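You operate a simulated robot arm through the tools that you are given. There is no shell and no other tool. Be economical: measure what you need, move in short steps, check, and stop when the job is done.

Carry out the task below with a simulated robot arm. There is one attempt and no reset: what you move stays moved.

## Task
Clamp the key in the jig, sand off its old glue with the fine block, then free it.
Fine: blue knob to HOLD, later to FREE; it stays in the jig, bar up; block back. What is to be rubbed or washed off counts as gone when no trace of it is left.

Only the result counts: the job must be done as asked and must still hold three seconds after the hand-in. Knocking over, shifting, dropping, spilling or breaking anything else fails it.

## Robot
A 5-joint arm with a two-finger parallel gripper, fixed in place. Base frame: the origin is at the foot of the arm, x ahead of it, y to its left, z up; the work surface is at about z = 0. Lengths are in mm, angles in rad, forces in N, time in s.
With the tool pointing down near the work surface it reaches from about 260 to 600 mm from the base axis. Its first joint turns from -1.152 to 1.152 rad. The tool tilts only in the upright plane through the base axis and itself; it spins freely about its own axis. Payload 1.57 kg.
Tool frame: the origin (TCP) lies between the finger pads and is the grasp point; the fingertips stand 30 mm ahead of it; z points along the fingers, y is the line along which they close. The gripper opens to 80 mm. The fingers are 17 mm wide and 12 mm thick; the gripper's body (40 by 82 mm) begins 80 mm behind the TCP.
Orientation is that of the tool frame in the base frame, as [roll, pitch, yaw] about the fixed x, y, z axes, in that order (R = Rz(yaw) Ry(pitch) Rx(roll)). With the fingers straight down and closing along the base's y, the tool's x points along the base's -x, its y along +y and its z along -z.

## Interface
- The arm moves only by the tool servo_tool. Its argument "series" is a list of rows, each an object of numbers (a shift or turn left out is 0, a gripper value left out holds the last): "tx", "ty", "tz": the shift along the tool's x, y, z in m; "ax", "ay", "az": the turn, a rotation vector about the tool's x, y, z in rad; "grip": the finger opening in m, from 0 to 0.08. In form: [{"tx": .., "ty": .., "tz": .., "ax": .., "ay": .., "az": .., "grip": ..}, ...]. A call has 1 to 20 rows; each row is the pose to reach, as a shift and turn from the pose commanded when the call began, along the tool's axes at that moment. Rows are played at 5 a second. More than 50 mm and 0.15 rad between two rows, or a gripper value outside its range, and nothing of the call is played. Where a pose cannot be reached the arm comes as near as it can. A force on the tool above 40 N (or 10 N above the force at the start of the call, whichever is more), or a blocked arm, ends the call early, and 0.2 s more pass. The fingers move at their own pace (about 153 mm/s each) and stop on an object; they squeeze with about 22 N. The grip force told is the motor's: it shows also when the fingers shut on nothing. Time passes only in rows, and 0.2 s behind the last, so rows that repeat a pose let the fingers close. It gives the time, the measured TCP pose, the force on the tool (base axes), the opening and the grip force at its end, in the units of the frame above (readings bear some noise), with the torque about the TCP (base axes, N m) and any sound that the robot's microphone picked up, and new pictures: "pictures" is both (left out), scene, wrist or none.
- Cameras (640 x 400 px; columns grow to the right, rows downward): "scene" is fixed at [24.3, 378.9, 534.5]; the picture's right is [-0.88, -0.47, 0.00], its down [-0.25, 0.47, -0.85] and it looks along [0.40, -0.75, -0.53] (base axes); focal length 354 px, centre (320, 200). "wrist" rides on the gripper at [72, -6, -122] in the tool frame; the picture's right is [0.09, 1.00, 0.00], its down [-0.84, 0.08, -0.54] and it looks along [-0.54, 0.05, 0.84] (tool axes); focal length 238 px, centre (320, 200). There is no depth. A picture from a camera that has moved, and an enlarged one, comes with that camera's place and axes in the base frame and with its lens. The place of the scene camera against the robot may be out by one fixed shift of up to 12 mm in any direction.
- zoom(camera, box): a new picture of the part [left, top, right, bottom] of that camera's present view, enlarged. It takes no simulated time.
- hand_in(): hands the job in; it is judged then, once.

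Go step by step. Nothing tells you positions but the pictures and the camera data: compare them with the known pose of the tool, close in by small moves and look again before you grip or let go. The budget is 120 turns and 200 pictures, counting those below and the enlarged ones. Unless the task says otherwise, let go and move clear before handing in, and close with one line.

The tools are called after "Call:" as a command line: name --argument value ..., lists and objects as JSON in quotes. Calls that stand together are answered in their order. servo_tool: Moves the arm, as the interface text tells. Its arguments: {"type":"object","properties":{"series":{"type":"array"},"pictures":{"type":"string","enum":["both","scene","wrist","none"]}},"required":["series"]} The other tools are called the same way: zoom (camera, box) takes an enlarged picture of a part of a camera's view; hand_in () hands the job in.

At the start:

```text
time_s: 0.0
eef_pos: [298.4, 101.0, 341.3]
orientation: [3.141, 0.0, 3.141]
force: [0.5, -0.1, 0.3]
moment: [0.01, 0.0, -0.01]
grip_width: 79.9
gripper_force: 0.1
```

scene: 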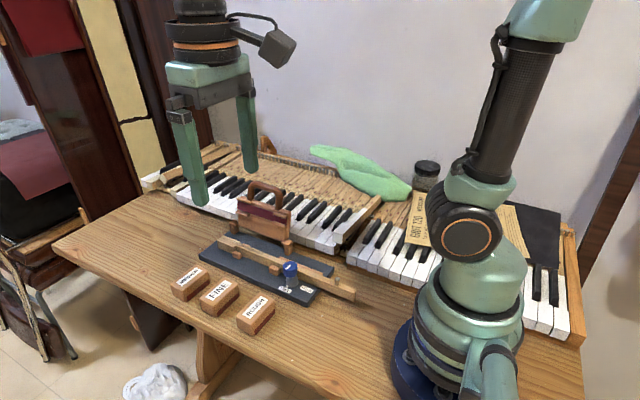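
wrist: 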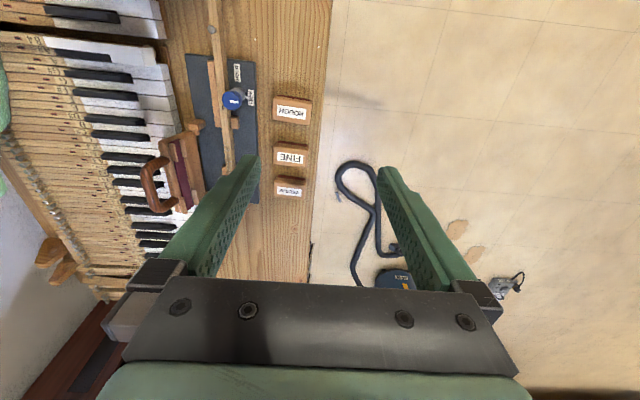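

I see a jig with the key, a blue knob, a hinged bar with a handle, and three blocks (one reads FINE). I'll zoom in for detail first.

Call:
zoom --camera "scene" --box '[160, 170, 370, 340]'

Call:
zoom --camera "wrist" --box '[130, 0, 330, 220]'

```text
2.35 times, centred on (265, 255) of scene
camera zoom: at [24.3, 378.9, 534.5], right [-0.88, -0.47, 0.0], down [-0.25, 0.47, -0.85], along [0.4, -0.75, -0.53], focal length 832 px, centre (449, 71)
```

zoom: 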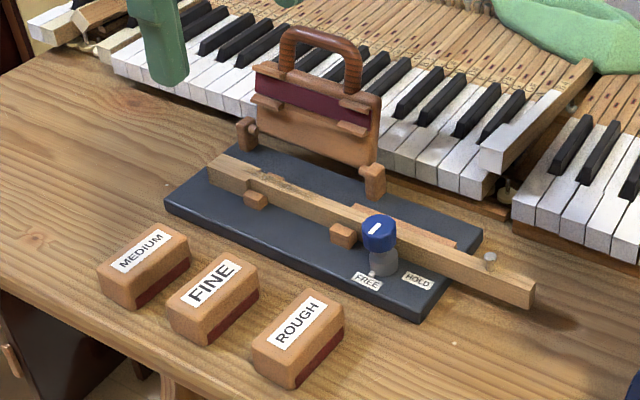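

```text
1.82 times, centred on (230, 110) of wrist
camera zoom: at [226.6, 95.3, 463.0], right [-0.09, 1.0, 0.0], down [0.84, 0.08, 0.54], along [0.54, 0.05, -0.84], focal length 433 px, centre (484, 364)
```

zoom: 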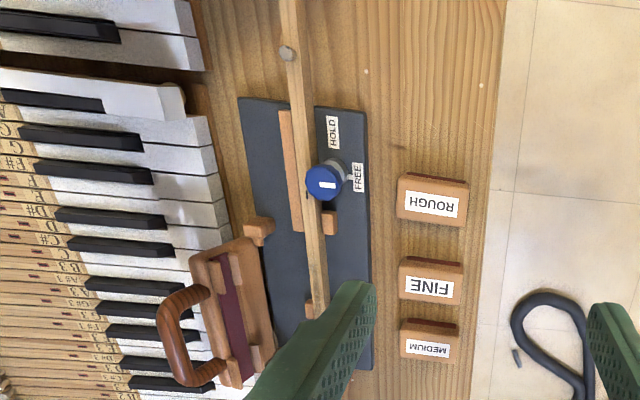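

I'll look closer at the jig's details: the handled bar, the glue and the knob.

Call:
zoom --camera "scene" --box '[215, 175, 315, 255]'

Call:
zoom --camera "scene" --box '[260, 240, 360, 310]'

Call:
zoom --camera "wrist" --box '[140, 40, 270, 220]'

Call:
zoom --camera "scene" --box '[390, 150, 550, 260]'

```text
5.00 times, centred on (265, 215) of scene
camera zoom: at [24.3, 378.9, 534.5], right [-0.88, -0.47, 0.0], down [-0.25, 0.47, -0.85], along [0.4, -0.75, -0.53], focal length 1767 px, centre (595, 125)
```

zoom: 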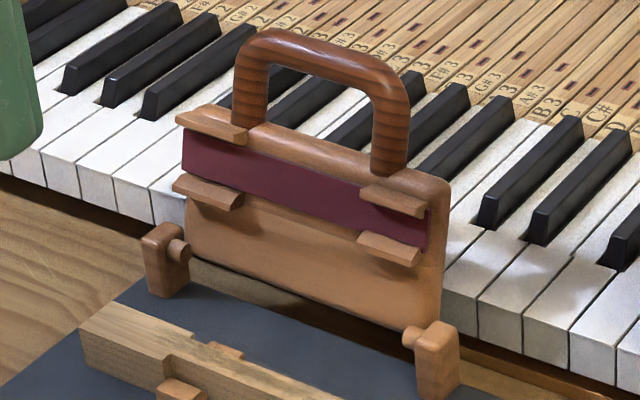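

```text
5.71 times, centred on (310, 275) of scene
camera zoom: at [24.3, 378.9, 534.5], right [-0.88, -0.47, 0.0], down [-0.25, 0.47, -0.85], along [0.4, -0.75, -0.53], focal length 2020 px, centre (377, -229)
```

zoom: 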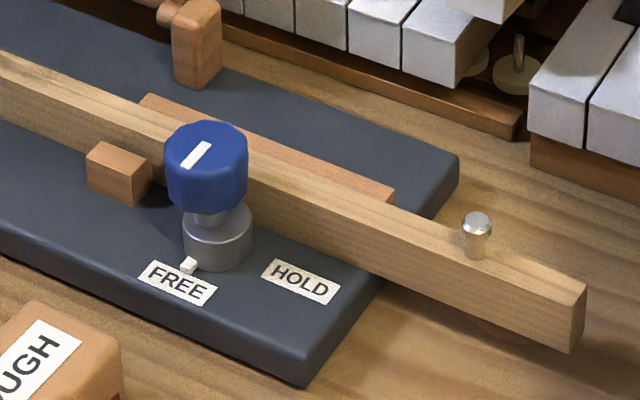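

```text
2.22 times, centred on (205, 130) of wrist
camera zoom: at [226.6, 95.3, 463.0], right [-0.09, 1.0, 0.0], down [0.84, 0.08, 0.54], along [0.54, 0.05, -0.84], focal length 530 px, centre (576, 356)
```

zoom: 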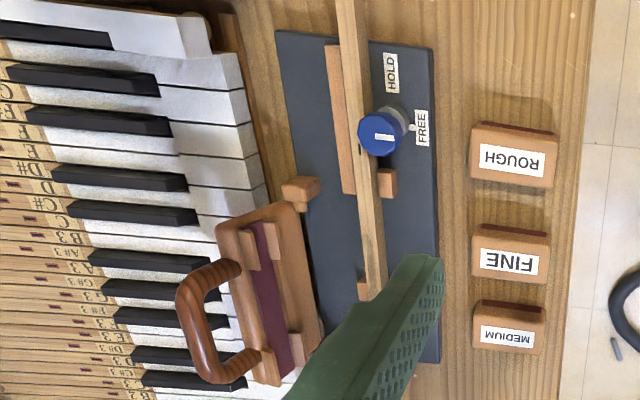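

```text
3.64 times, centred on (470, 205) of scene
camera zoom: at [24.3, 378.9, 534.5], right [-0.88, -0.47, 0.0], down [-0.25, 0.47, -0.85], along [0.4, -0.75, -0.53], focal length 1285 px, centre (-226, 182)
```

zoom: 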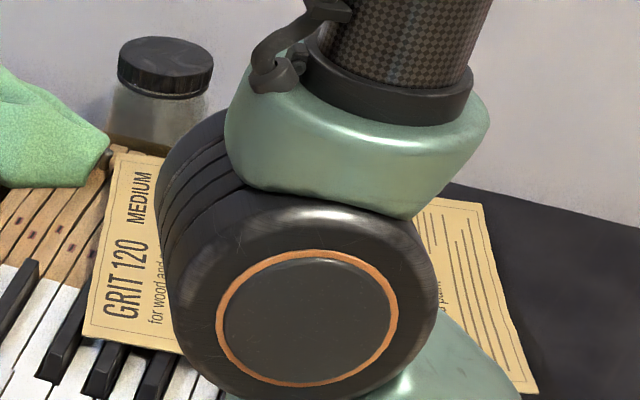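

The bar is already up and looks independent of the knob, so I leave it alone. The knob turns from FREE (+y) to HOLD (about −x). I'll move above the jig to see the glue and the key from above.

Call:
servo_tool --series '[{"tx": -0.03, "ty": -0.03}, {"tx": -0.06, "ty": -0.06}, {"tx": -0.07, "ty": -0.1}, {"tx": -0.07, "ty": -0.14}, {"tx": -0.07, "ty": -0.14}]' --pictures "both"

```text
time_s: 1.2
eef_pos: [368.1, -38.4, 343.4]
orientation: [3.141, 0.0, 3.14]
force: [-0.3, 0.9, 0.5]
moment: [0.0, -0.03, 0.01]
grip_width: 79.9
gripper_force: 0.1
camera wrist: at [296.8, -44.4, 464.5], right [-0.09, 1.0, 0.0], down [0.84, 0.08, 0.54], along [0.54, 0.05, -0.84], focal length 238 px, centre (320, 200)
```

scene: 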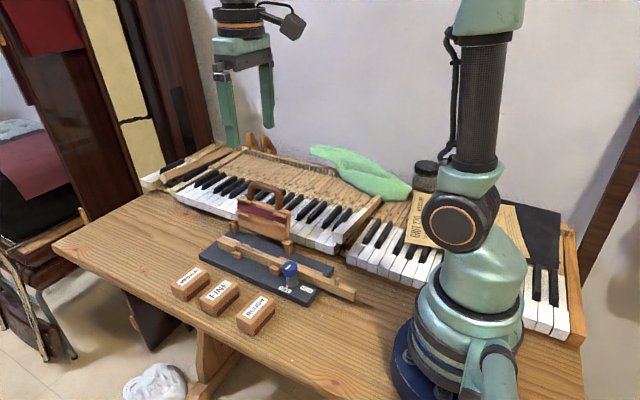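
wrist: 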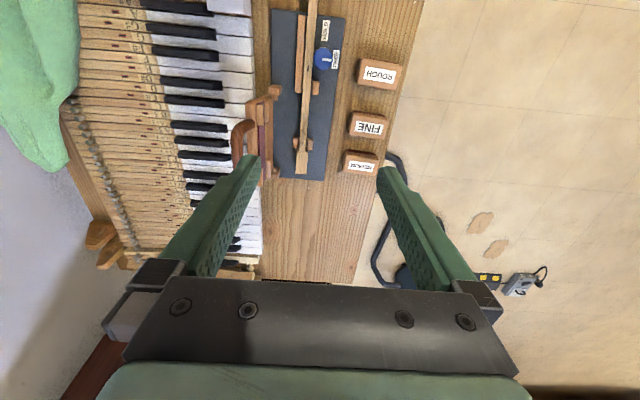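

Call:
zoom --camera "wrist" --box '[220, 0, 430, 190]'

Call:
zoom --camera "wrist" --box '[270, 60, 350, 190]'

Call:
zoom --camera "scene" --box '[210, 225, 290, 280]'

```text
2.11 times, centred on (325, 95) of wrist
camera zoom: at [296.8, -44.4, 464.5], right [-0.09, 1.0, 0.0], down [0.84, 0.08, 0.54], along [0.54, 0.05, -0.84], focal length 502 px, centre (310, 421)
```

zoom: 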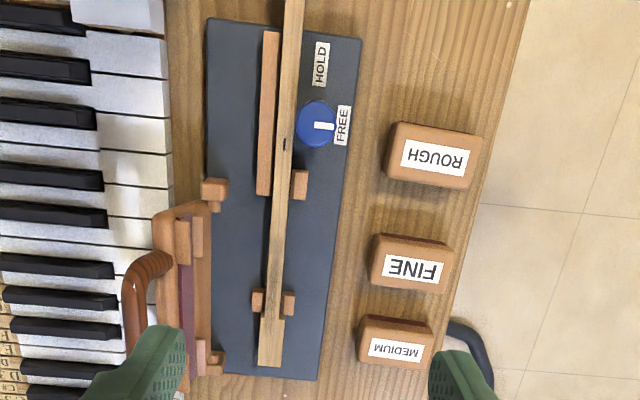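

```text
3.08 times, centred on (310, 125) of wrist
camera zoom: at [296.8, -44.4, 464.5], right [-0.09, 1.0, 0.0], down [0.84, 0.08, 0.54], along [0.54, 0.05, -0.84], focal length 733 px, centre (351, 431)
```

zoom: 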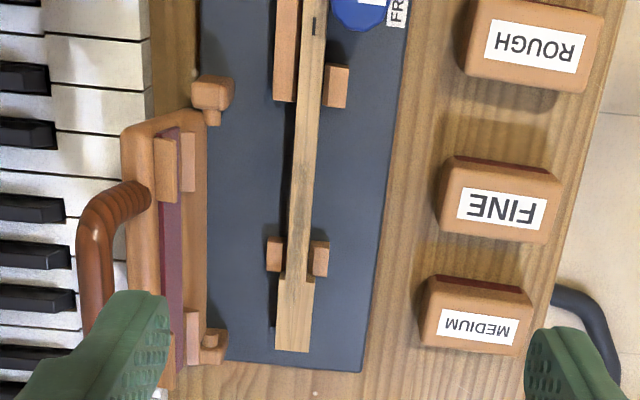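

```text
7.27 times, centred on (250, 252) of scene
camera zoom: at [24.3, 378.9, 534.5], right [-0.88, -0.47, 0.0], down [-0.25, 0.47, -0.85], along [0.4, -0.75, -0.53], focal length 2571 px, centre (829, -182)
```

zoom: 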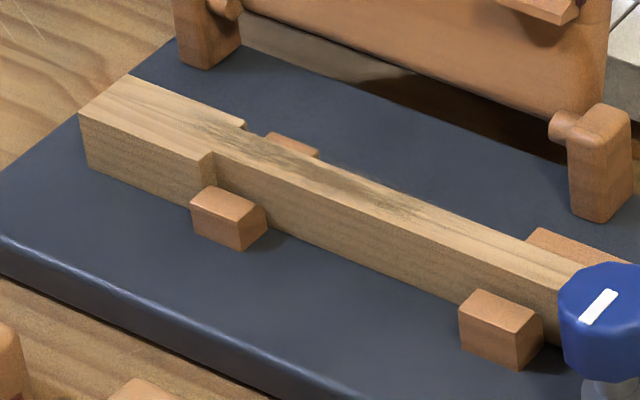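

The knob axis seems to be at about (311, −38), top z≈57, with HOLD 90° counter-clockwise from FREE. I'll hover above it and check.

Call:
servo_tool --series '[{"tx": 0.03, "tz": 0.03}, {"tx": 0.057, "tz": 0.07}, {"tx": 0.057, "tz": 0.11}, {"tx": 0.057, "tz": 0.15}, {"tx": 0.057, "tz": 0.19}, {"tx": 0.057, "tz": 0.213}, {"tx": 0.057, "tz": 0.213}]' --pictures "both"

```text
time_s: 2.8
eef_pos: [311.5, -36.8, 127.4]
orientation: [3.14, 0.0, -3.141]
force: [0.5, -0.1, 0.8]
moment: [-0.01, -0.03, 0.0]
grip_width: 79.8
gripper_force: 0.1
camera wrist: at [239.3, -43.8, 248.9], right [-0.09, 1.0, 0.0], down [0.84, 0.08, 0.54], along [0.54, 0.05, -0.84], focal length 238 px, centre (320, 200)
```

scene: 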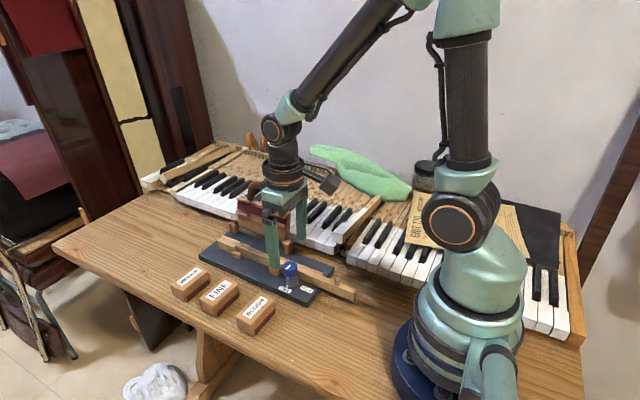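
wrist: 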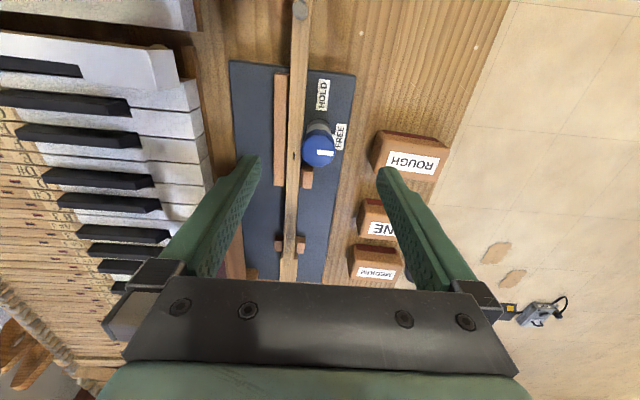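

The knob is centred at about (312.5, −38). I'll narrow the opening, go down so the tips are at z≈41, and look.

Call:
servo_tool --series '[{"tx": -0.001, "ty": -0.001, "tz": 0.0, "grip": 0.055}, {"tx": -0.001, "ty": -0.001, "tz": 0.02}, {"tx": -0.001, "ty": -0.001, "tz": 0.04}, {"tx": -0.001, "ty": -0.001, "tz": 0.055}, {"tx": -0.001, "ty": -0.001, "tz": 0.055}]' --pictures "both"

Call:
zoom --camera "scene" --box '[240, 220, 340, 310]'

```text
time_s: 4.0
eef_pos: [315.0, -38.3, 71.6]
orientation: [3.141, 0.001, 3.141]
force: [-1.4, 0.1, 0.1]
moment: [0.0, -0.01, -0.01]
grip_width: 55.1
gripper_force: 0.0
camera wrist: at [241.5, -45.0, 194.4], right [-0.09, 1.0, 0.0], down [0.84, 0.08, 0.54], along [0.54, 0.05, -0.84], focal length 238 px, centre (320, 200)
```

scene: 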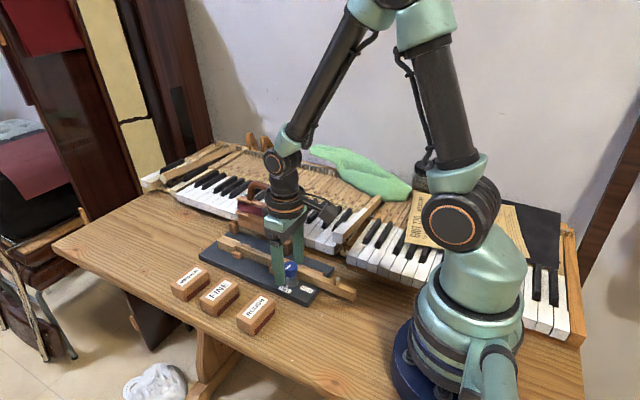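
wrist: 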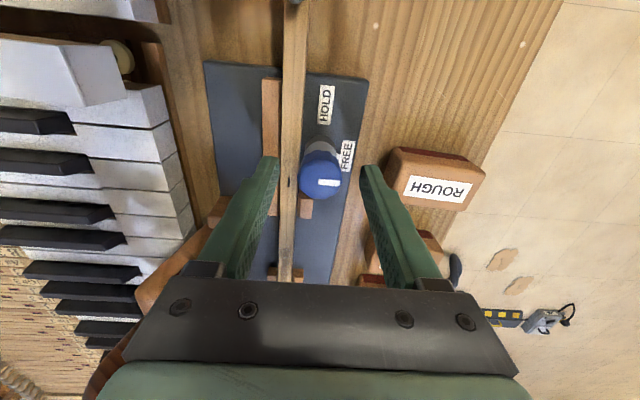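

```text
4.44 times, centred on (290, 265) of scene
camera zoom: at [24.3, 378.9, 534.5], right [-0.88, -0.47, 0.0], down [-0.25, 0.47, -0.85], along [0.4, -0.75, -0.53], focal length 1571 px, centre (453, -89)
```

zoom: 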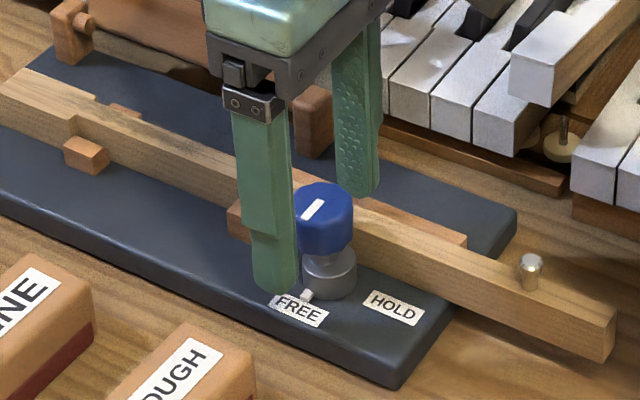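

The knob is about 3 mm further back than the TCP, so I correct for that, close on it and read the forces.

Call:
servo_tool --series '[{"tx": 0.002}, {"tx": 0.002, "grip": 0.04}, {"tx": 0.002, "grip": 0.02}, {"tx": 0.002, "grip": 0.02}]' --pictures "both"

Call:
zoom --camera "wrist" --box '[250, 60, 400, 220]'

```text
time_s: 5.0
eef_pos: [311.4, -38.8, 73.7]
orientation: [3.14, 0.0, 3.14]
force: [-0.4, 1.6, -0.6]
moment: [0.02, -0.13, -0.01]
grip_width: 28.5
gripper_force: 21.9
camera wrist: at [239.0, -45.2, 194.9], right [-0.09, 1.0, 0.0], down [0.84, 0.08, 0.54], along [0.54, 0.05, -0.84], focal length 238 px, centre (320, 200)
```

scene: 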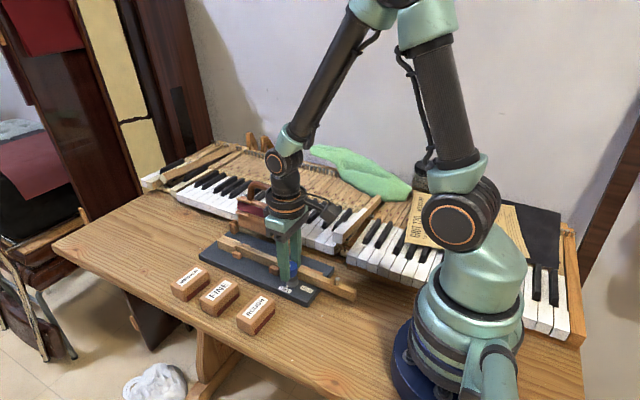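
wrist: 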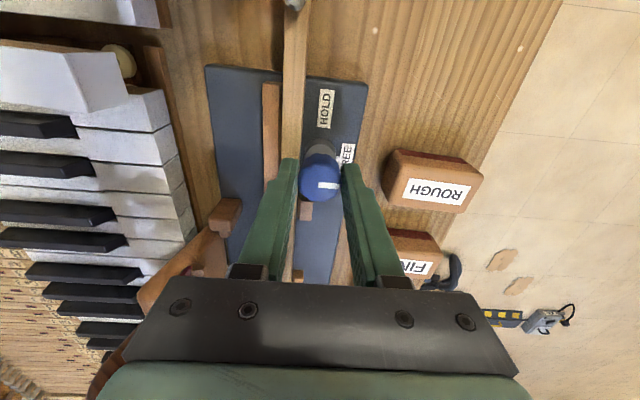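

```text
2.50 times, centred on (325, 140) of wrist
camera zoom: at [239.0, -45.2, 194.9], right [-0.09, 1.0, 0.0], down [0.84, 0.08, 0.54], along [0.54, 0.05, -0.84], focal length 596 px, centre (308, 350)
```

zoom: 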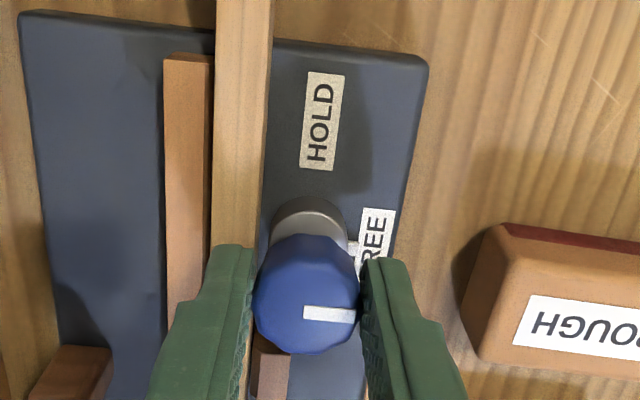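

Knob gripped at 28.5 mm. I'll turn it counter-clockwise (seen from above) toward HOLD, half-way first.

Call:
servo_tool --series '[{"az": -0.13}, {"az": -0.26}, {"az": -0.39}, {"az": -0.52}, {"az": -0.65}, {"az": -0.78}]' --pictures "both"

Call:
zoom --camera "scene" --box '[240, 220, 340, 310]'

```text
time_s: 6.4
eef_pos: [311.2, -40.4, 75.0]
orientation: [-3.14, 0.002, -2.362]
force: [8.9, -5.7, -0.8]
moment: [0.01, -0.16, -0.06]
grip_width: 28.2
gripper_force: 22.1
camera wrist: at [264.2, -94.8, 195.2], right [-0.77, 0.64, 0.0], down [0.54, 0.64, 0.54], along [0.35, 0.42, -0.84], focal length 238 px, centre (320, 200)
```

scene: 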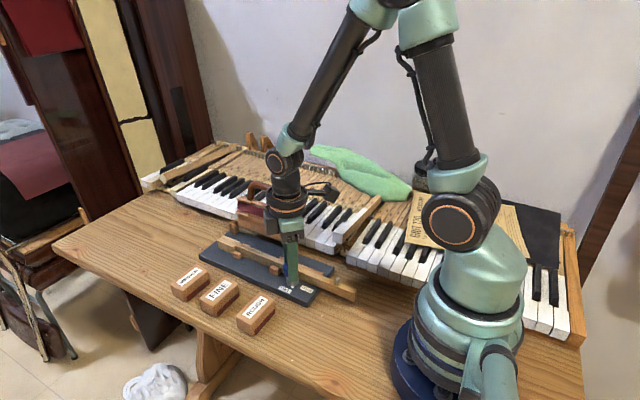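
wrist: 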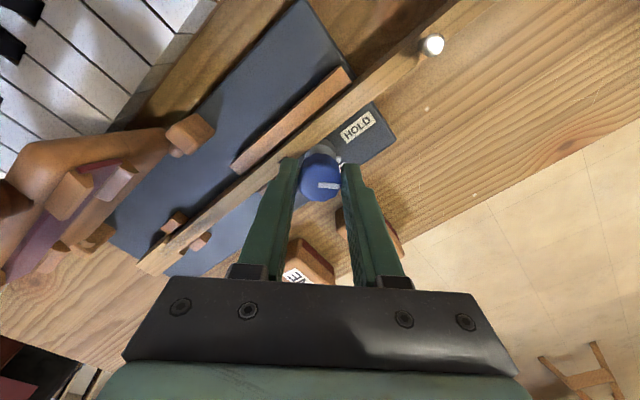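

```text
4.44 times, centred on (290, 265) of scene
camera zoom: at [24.3, 378.9, 534.5], right [-0.88, -0.47, 0.0], down [-0.25, 0.47, -0.85], along [0.4, -0.75, -0.53], focal length 1571 px, centre (453, -89)
```

zoom: 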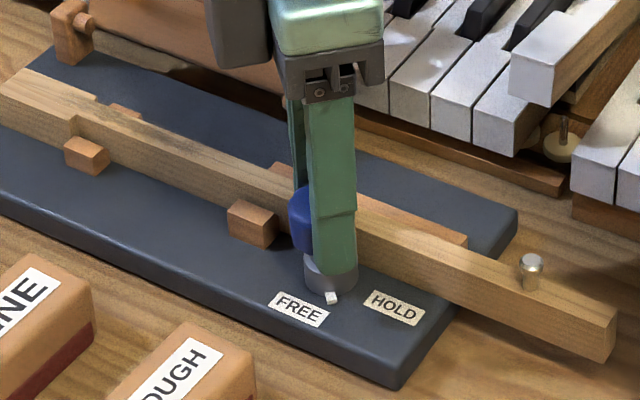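

The knob and its nub are turning. I'll carry on to 90°, easing the small sideways load.

Call:
servo_tool --series '[{"ty": -0.0012, "az": -0.13}, {"ty": -0.0012, "az": -0.26}, {"ty": -0.0012, "az": -0.39}, {"ty": -0.0012, "az": -0.52}, {"ty": -0.0012, "az": -0.65}, {"ty": -0.0012, "az": -0.78}, {"ty": -0.0012, "az": -0.8}]' --pictures "both"

Call:
zoom --camera "scene" --box '[240, 220, 340, 310]'

```text
time_s: 8.0
eef_pos: [311.7, -40.6, 74.0]
orientation: [-3.14, -0.001, -1.561]
force: [3.5, -3.4, 5.6]
moment: [0.03, 0.05, -0.2]
grip_width: 28.1
gripper_force: 21.8
camera wrist: at [319.0, -111.8, 195.4], right [-0.99, -0.1, 0.0], down [-0.09, 0.84, 0.54], along [-0.05, 0.54, -0.84], focal length 238 px, centre (320, 200)
```

scene: 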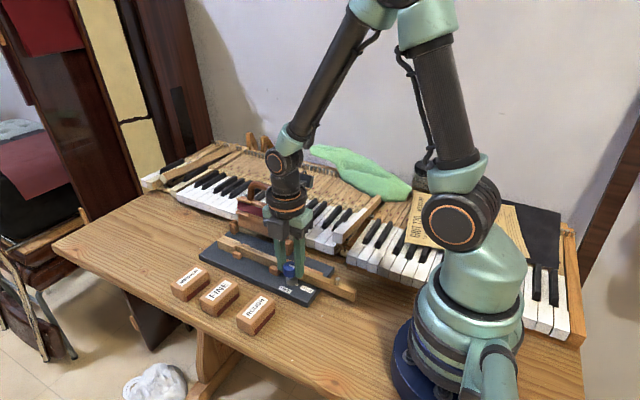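
wrist: 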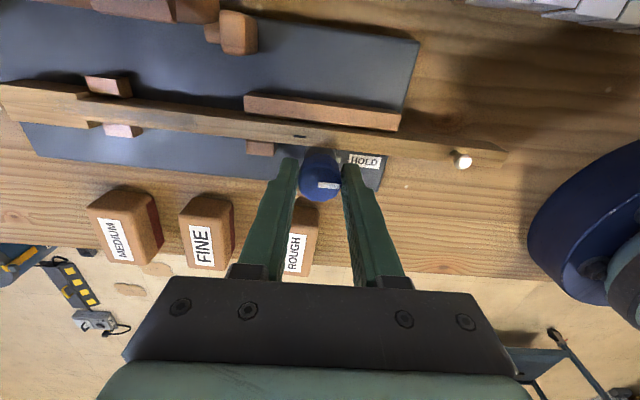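

```text
4.44 times, centred on (290, 265) of scene
camera zoom: at [24.3, 378.9, 534.5], right [-0.88, -0.47, 0.0], down [-0.25, 0.47, -0.85], along [0.4, -0.75, -0.53], focal length 1571 px, centre (453, -89)
```

zoom: 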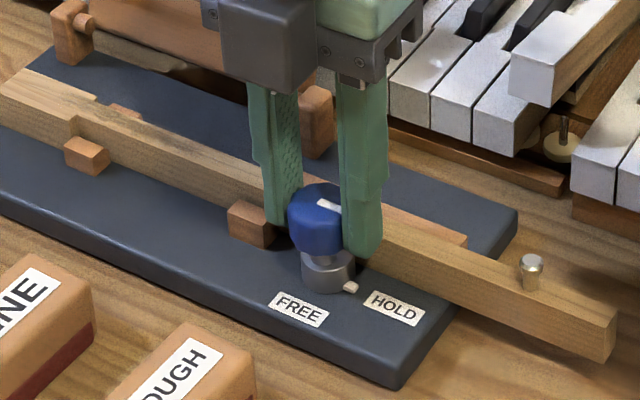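

The nub now points toward HOLD. I'll nudge it a touch further against the stop, then let go, rise and check.

Call:
servo_tool --series '[{"az": -0.05}, {"az": -0.05}, {"az": -0.05, "grip": 0.06}, {"az": 0.0, "grip": 0.06}, {"tz": -0.04}, {"tz": -0.08}, {"tz": -0.12}, {"tz": -0.12}]' --pictures "both"

Call:
zoom --camera "scene" --box '[260, 240, 360, 310]'

Call:
zoom --camera "wrist" --box '[80, 40, 440, 240]'

```text
time_s: 9.8
eef_pos: [310.7, -41.9, 192.9]
orientation: [-3.142, -0.001, -1.563]
force: [-1.0, 0.3, -0.2]
moment: [0.0, 0.0, 0.0]
grip_width: 60.0
gripper_force: 0.1
camera wrist: at [318.2, -113.8, 313.6], right [-0.99, -0.1, 0.0], down [-0.08, 0.84, 0.54], along [-0.05, 0.54, -0.84], focal length 238 px, centre (320, 200)
```

scene: 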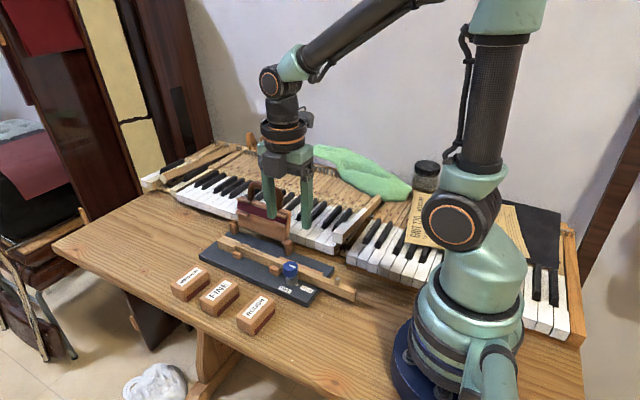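
wrist: 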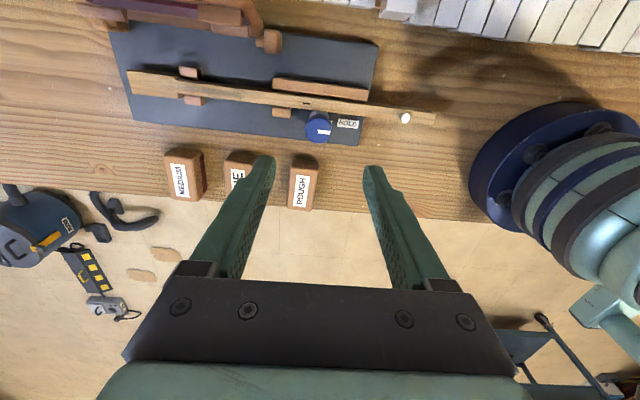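

```text
5.71 times, centred on (310, 275) of scene
camera zoom: at [24.3, 378.9, 534.5], right [-0.88, -0.47, 0.0], down [-0.25, 0.47, -0.85], along [0.4, -0.75, -0.53], focal length 2020 px, centre (377, -229)
```

zoom: 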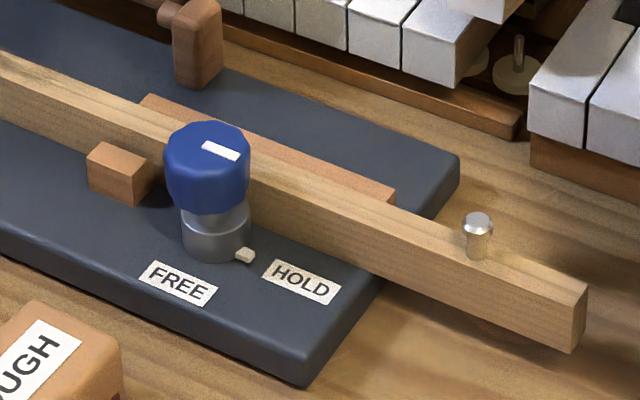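

```text
1.78 times, centred on (260, 140) of wrist
camera zoom: at [318.2, -113.8, 313.6], right [-0.99, -0.1, 0.0], down [-0.08, 0.84, 0.54], along [-0.05, 0.54, -0.84], focal length 424 px, centre (427, 307)
```

zoom: 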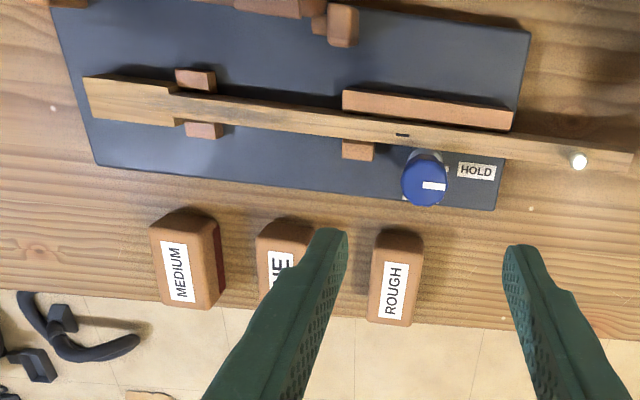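

The knob reads HOLD and the key hasn't moved. Next I'll rotate the hand so the camera is on the +y side, and move over the FINE block.

Call:
servo_tool --series '[{"tx": -0.01, "ty": -0.01, "az": 0.14, "grip": 0.08}, {"tx": -0.02, "ty": -0.02, "az": 0.28}, {"tx": -0.03, "ty": -0.03, "az": 0.42}, {"tx": -0.04, "ty": -0.04, "az": 0.56}, {"tx": -0.05, "ty": -0.05, "az": 0.7}, {"tx": -0.06, "ty": -0.06, "az": 0.84}, {"tx": -0.07, "ty": -0.07, "az": 0.98}, {"tx": -0.08, "ty": -0.08, "az": 1.12}, {"tx": -0.09, "ty": -0.09, "az": 1.26}, {"tx": -0.096, "ty": -0.096, "az": 1.4}, {"tx": -0.096, "ty": -0.096, "az": 1.54}, {"tx": -0.096, "ty": -0.096, "az": 1.68}, {"tx": -0.096, "ty": -0.096, "az": 1.82}, {"tx": -0.096, "ty": -0.096, "az": 1.96}, {"tx": -0.096, "ty": -0.096, "az": 2.1}, {"tx": -0.096, "ty": -0.096, "az": 2.24}, {"tx": -0.096, "ty": -0.096, "az": 2.38}, {"tx": -0.096, "ty": -0.096, "az": 2.52}, {"tx": -0.096, "ty": -0.096, "az": 2.66}, {"tx": -0.096, "ty": -0.096, "az": 2.8}]' --pictures "none"

Call:
servo_tool --series '[{"az": 0.14}, {"az": 0.28}, {"az": 0.334}, {"az": 0.334}]' --pictures "both"

```text
time_s: 14.0
eef_pos: [407.0, 56.6, 193.8]
orientation: [-3.142, 0.0, 1.919]
force: [-0.2, 0.6, -0.5]
moment: [-0.01, -0.06, -0.03]
grip_width: 79.6
gripper_force: 0.0
```

```text
time_s: 15.0
eef_pos: [406.7, 57.7, 194.8]
orientation: [3.141, 0.0, 1.583]
force: [-0.7, -0.1, 0.4]
moment: [-0.06, -0.02, -0.02]
grip_width: 79.8
gripper_force: 0.0
camera wrist: at [398.9, 128.7, 315.2], right [0.99, 0.11, 0.0], down [0.09, -0.84, 0.54], along [0.06, -0.54, -0.84], focal length 238 px, centre (320, 200)
```

scene: 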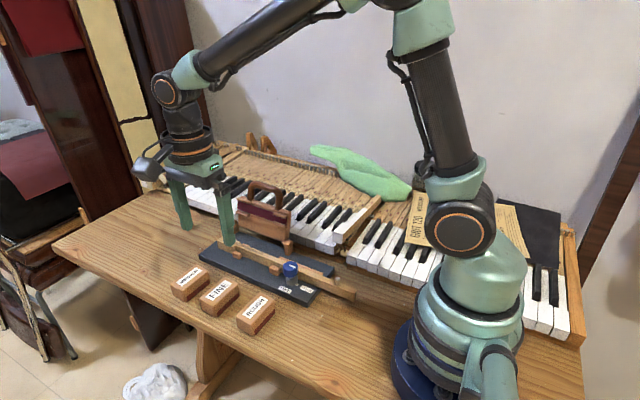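
wrist: 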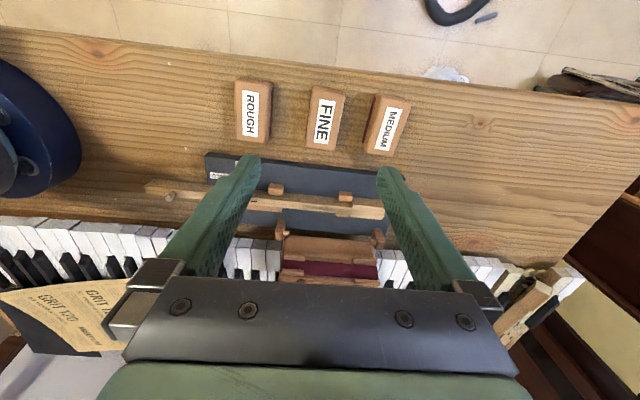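

Call:
zoom --camera "wrist" --box '[200, 60, 440, 260]'

Call:
zoom --camera "wrist" --box '[270, 60, 380, 170]'

Call:
zoom --camera "scene" --box '[160, 250, 290, 340]'

```text
2.00 times, centred on (320, 160) of wrist
camera zoom: at [398.9, 128.7, 315.2], right [0.99, 0.11, 0.0], down [0.09, -0.84, 0.54], along [0.06, -0.54, -0.84], focal length 477 px, centre (320, 280)
```

zoom: 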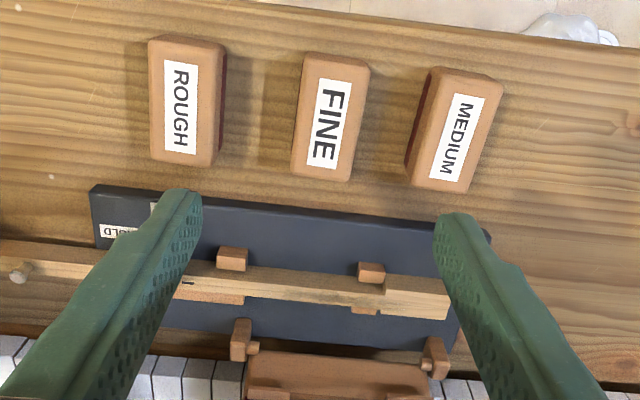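

```text
3.64 times, centred on (325, 115) of wrist
camera zoom: at [398.9, 128.7, 315.2], right [0.99, 0.11, 0.0], down [0.09, -0.84, 0.54], along [0.06, -0.54, -0.84], focal length 867 px, centre (302, 509)
```

zoom: 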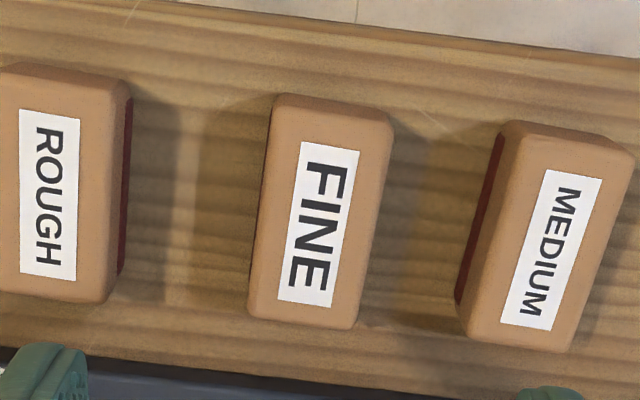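

```text
4.44 times, centred on (225, 295) of scene
camera zoom: at [24.3, 378.9, 534.5], right [-0.88, -0.47, 0.0], down [-0.25, 0.47, -0.85], along [0.4, -0.75, -0.53], focal length 1571 px, centre (742, -222)
```

zoom: 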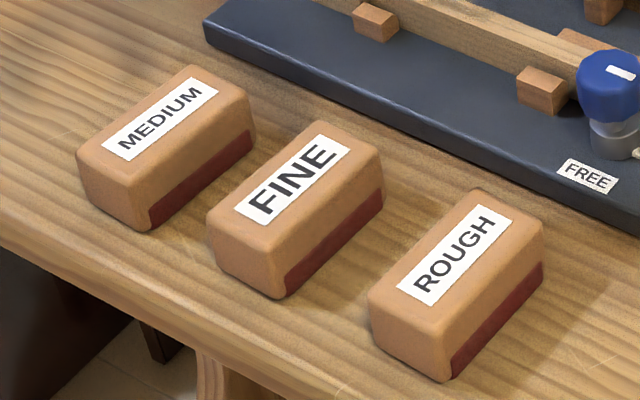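

The FINE block is about 70×34×32 mm, centred near (411, 57), with gaps on both sides. I'll descend part-way at a 60 mm opening and verify.

Call:
servo_tool --series '[{"ty": 0.004, "tz": 0.03, "az": 0.045, "grip": 0.06}, {"ty": 0.004, "tz": 0.07, "az": 0.045}, {"ty": 0.004, "tz": 0.1, "az": 0.045}, {"ty": 0.004, "tz": 0.12, "az": 0.045}, {"ty": 0.004, "tz": 0.12, "az": 0.045}]' --pictures "both"

Call:
zoom --camera "scene" --box '[160, 230, 290, 340]'

```text
time_s: 16.2
eef_pos: [410.4, 58.7, 72.2]
orientation: [3.141, 0.001, 1.541]
force: [0.1, 0.0, -0.8]
moment: [-0.01, -0.02, -0.01]
grip_width: 59.9
gripper_force: 0.1
camera wrist: at [405.5, 130.0, 193.3], right [1.0, 0.06, 0.0], down [0.05, -0.84, 0.54], along [0.03, -0.54, -0.84], focal length 238 px, centre (320, 200)
```

scene: 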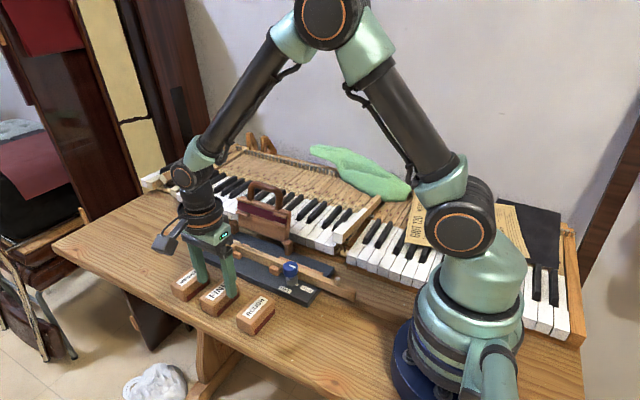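
wrist: 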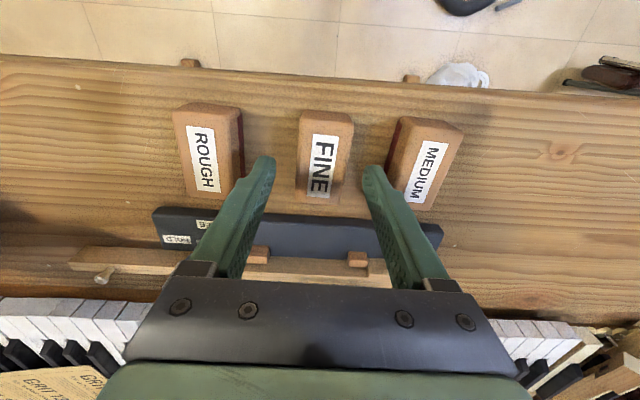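

```text
3.64 times, centred on (225, 285) of scene
camera zoom: at [24.3, 378.9, 534.5], right [-0.88, -0.47, 0.0], down [-0.25, 0.47, -0.85], along [0.4, -0.75, -0.53], focal length 1285 px, centre (666, -109)
```

zoom: 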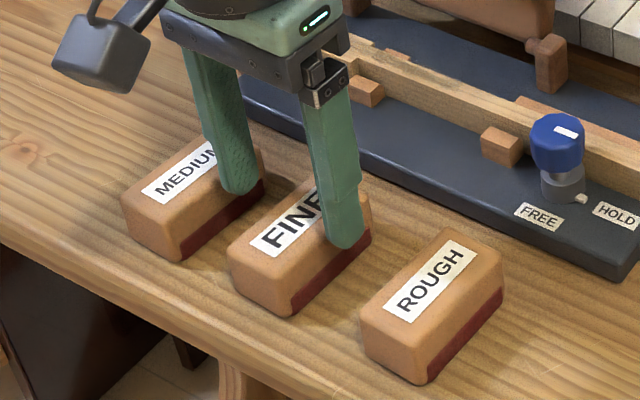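

The fingers straddle the FINE block with clearance to its neighbours. I'll go down and grip.

Call:
servo_tool --series '[{"tx": 0.001, "ty": 0.001, "tz": 0.012}, {"tx": 0.001, "ty": 0.001, "tz": 0.024}, {"tx": 0.001, "ty": 0.001, "tz": 0.035}, {"tx": 0.001, "ty": 0.001, "tz": 0.035}, {"tx": 0.001, "ty": 0.001, "tz": 0.035, "grip": 0.045}, {"tx": 0.001, "ty": 0.001, "tz": 0.035, "grip": 0.02}, {"tx": 0.001, "ty": 0.001, "tz": 0.035, "grip": 0.02}]' --pictures "both"

Call:
zoom --camera "scene" --box '[160, 230, 290, 340]'

```text
time_s: 17.8
eef_pos: [412.0, 59.4, 39.1]
orientation: [-3.141, 0.0, 1.54]
force: [0.3, 0.0, 0.2]
moment: [-0.01, 0.0, 0.02]
grip_width: 38.7
gripper_force: 22.0
camera wrist: at [407.9, 131.3, 159.9], right [1.0, 0.06, 0.0], down [0.05, -0.84, 0.54], along [0.03, -0.54, -0.84], focal length 238 px, centre (320, 200)
```

scene: 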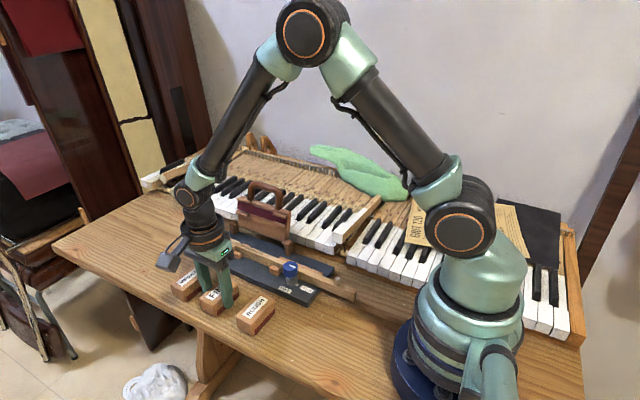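
wrist: 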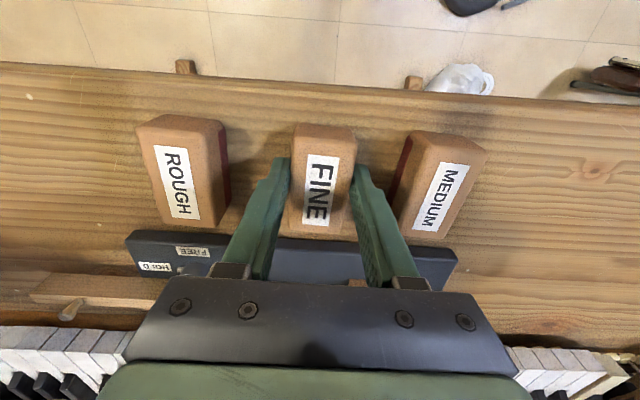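

```text
3.64 times, centred on (225, 285) of scene
camera zoom: at [24.3, 378.9, 534.5], right [-0.88, -0.47, 0.0], down [-0.25, 0.47, -0.85], along [0.4, -0.75, -0.53], focal length 1285 px, centre (666, -109)
```

zoom: 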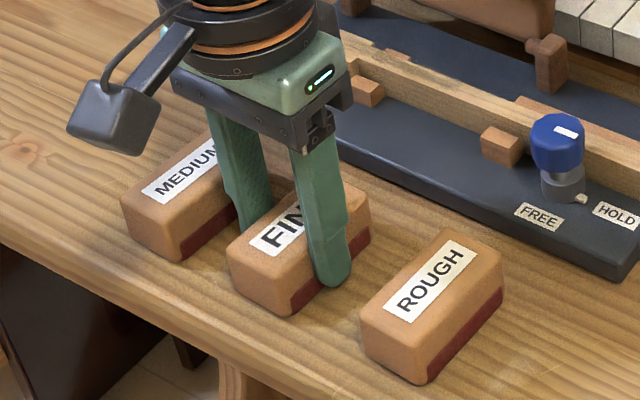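

The block is held (38.7 mm). I'll lift it and carry it over the glued part of the key, about (440, −59), staying above contact.

Call:
servo_tool --series '[{"tz": -0.03}, {"tz": -0.065}, {"tx": -0.03, "ty": 0.01, "tz": -0.065}, {"tx": -0.065, "ty": 0.02, "tz": -0.065}, {"tx": -0.1, "ty": 0.032, "tz": -0.065}, {"tx": -0.117, "ty": 0.032, "tz": -0.065}, {"tx": -0.117, "ty": 0.032, "tz": -0.065}]' --pictures "both"

Call:
zoom --camera "scene" --box '[190, 190, 310, 290]'

Call:
zoom --camera "wrist" --box '[200, 80, 440, 280]'

```text
time_s: 19.4
eef_pos: [438.7, -60.5, 104.1]
orientation: [3.141, 0.0, 1.541]
force: [1.3, 0.1, -0.5]
moment: [0.02, 0.01, -0.02]
grip_width: 38.5
gripper_force: 22.1
camera wrist: at [433.9, 11.9, 225.8], right [1.0, 0.06, 0.0], down [0.05, -0.84, 0.54], along [0.03, -0.54, -0.84], focal length 238 px, centre (320, 200)
```

scene: 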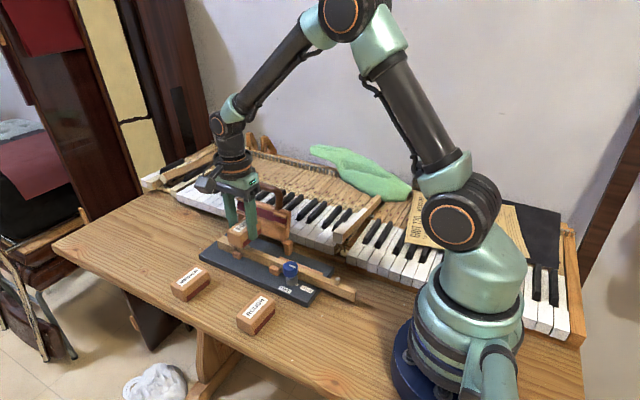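
wrist: 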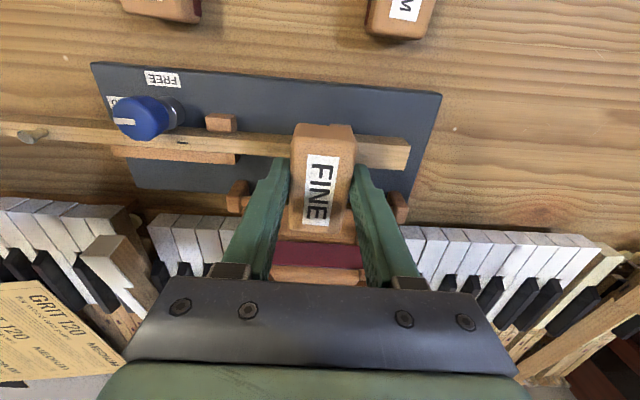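

```text
4.00 times, centred on (250, 240) of scene
camera zoom: at [24.3, 378.9, 534.5], right [-0.88, -0.47, 0.0], down [-0.25, 0.47, -0.85], along [0.4, -0.75, -0.53], focal length 1414 px, centre (600, 40)
```

zoom: 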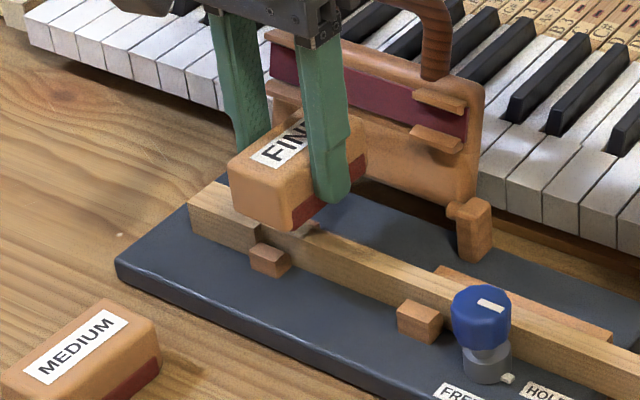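

```text
2.00 times, centred on (320, 180) of wrist
camera zoom: at [433.9, 11.9, 225.8], right [1.0, 0.06, 0.0], down [0.05, -0.84, 0.54], along [0.03, -0.54, -0.84], focal length 477 px, centre (320, 240)
```

zoom: 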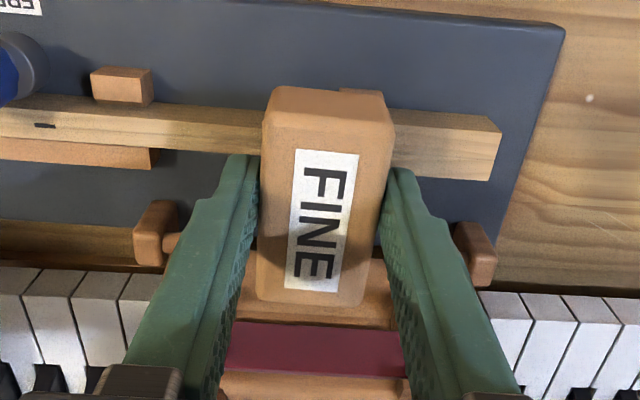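

The block sits over the key and is clear of the bar. I'll lower it in stages, watching the force.

Call:
servo_tool --series '[{"tz": 0.015}, {"tz": 0.024}, {"tz": 0.028}, {"tz": 0.031}, {"tz": 0.031}]' --pictures "scene"

Call:
zoom --camera "scene" --box '[190, 190, 310, 290]'

```text
time_s: 20.6
eef_pos: [441.1, -60.3, 73.7]
orientation: [3.136, 0.0, 1.541]
force: [-0.5, 0.6, 21.5]
moment: [0.02, 0.15, -0.02]
grip_width: 38.7
gripper_force: 22.3
```

scene: 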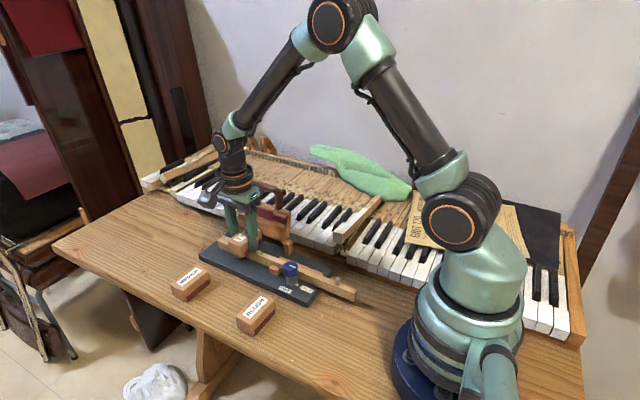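

```text
4.00 times, centred on (250, 240) of scene
camera zoom: at [24.2, 378.9, 534.5], right [-0.88, -0.47, 0.0], down [-0.25, 0.47, -0.85], along [0.4, -0.75, -0.53], focal length 1414 px, centre (600, 40)
```

zoom: 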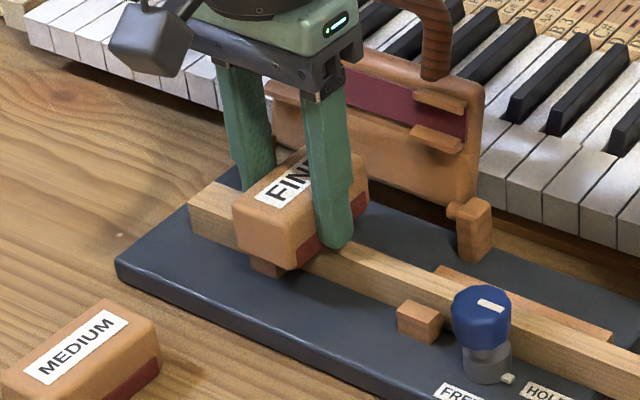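

Contact at z≈73.5 with 21 N. I'll ease slightly and stroke back and forth along the key.

Call:
servo_tool --series '[{"tz": -0.0006}, {"ty": 0.012, "tz": -0.0006}, {"ty": 0.024, "tz": -0.0006}, {"ty": 0.036, "tz": -0.0006}, {"ty": 0.048, "tz": -0.0006}, {"ty": 0.036, "tz": -0.0006}, {"ty": 0.024, "tz": -0.0006}, {"ty": 0.012, "tz": -0.0006}, {"ty": 0.0, "tz": -0.0006}, {"ty": -0.012, "tz": -0.0006}, {"ty": -0.024, "tz": -0.0006}, {"ty": -0.036, "tz": -0.0006}, {"ty": -0.048, "tz": -0.0006}, {"ty": -0.036, "tz": -0.0006}, {"ty": -0.024, "tz": -0.0006}, {"ty": -0.012, "tz": -0.0006}, {"ty": 0.0, "tz": -0.0006}]' --pictures "scene"

Call:
zoom --camera "scene" --box '[190, 210, 310, 290]'

```text
time_s: 21.3
eef_pos: [446.4, -61.1, 70.7]
orientation: [-3.111, -0.003, 1.542]
force: [-6.7, 0.2, 11.1]
moment: [-0.01, -0.04, 0.05]
grip_width: 38.9
gripper_force: 21.3
stopped in row 3: the force on the tool passed its limit (the readings are from after the stop); the commanded pose is now the measured one
```

scene: 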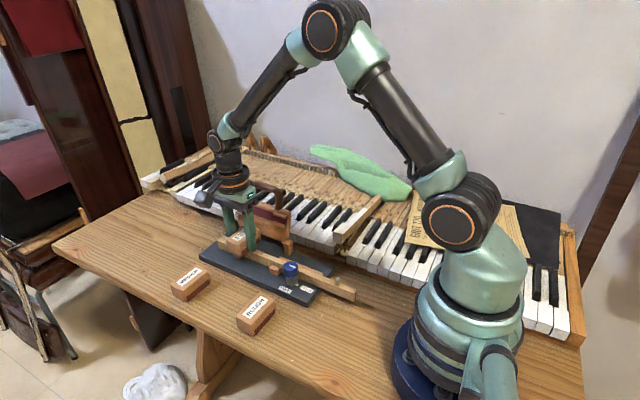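

```text
5.00 times, centred on (250, 250) of scene
camera zoom: at [24.2, 378.9, 534.5], right [-0.88, -0.47, 0.0], down [-0.25, 0.47, -0.85], along [0.4, -0.75, -0.53], focal length 1767 px, centre (670, -50)
```

zoom: 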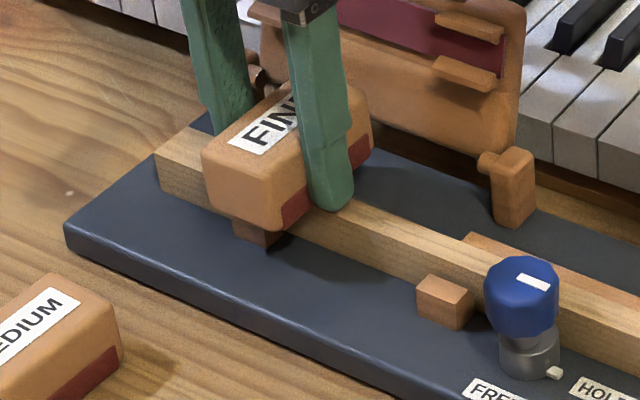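

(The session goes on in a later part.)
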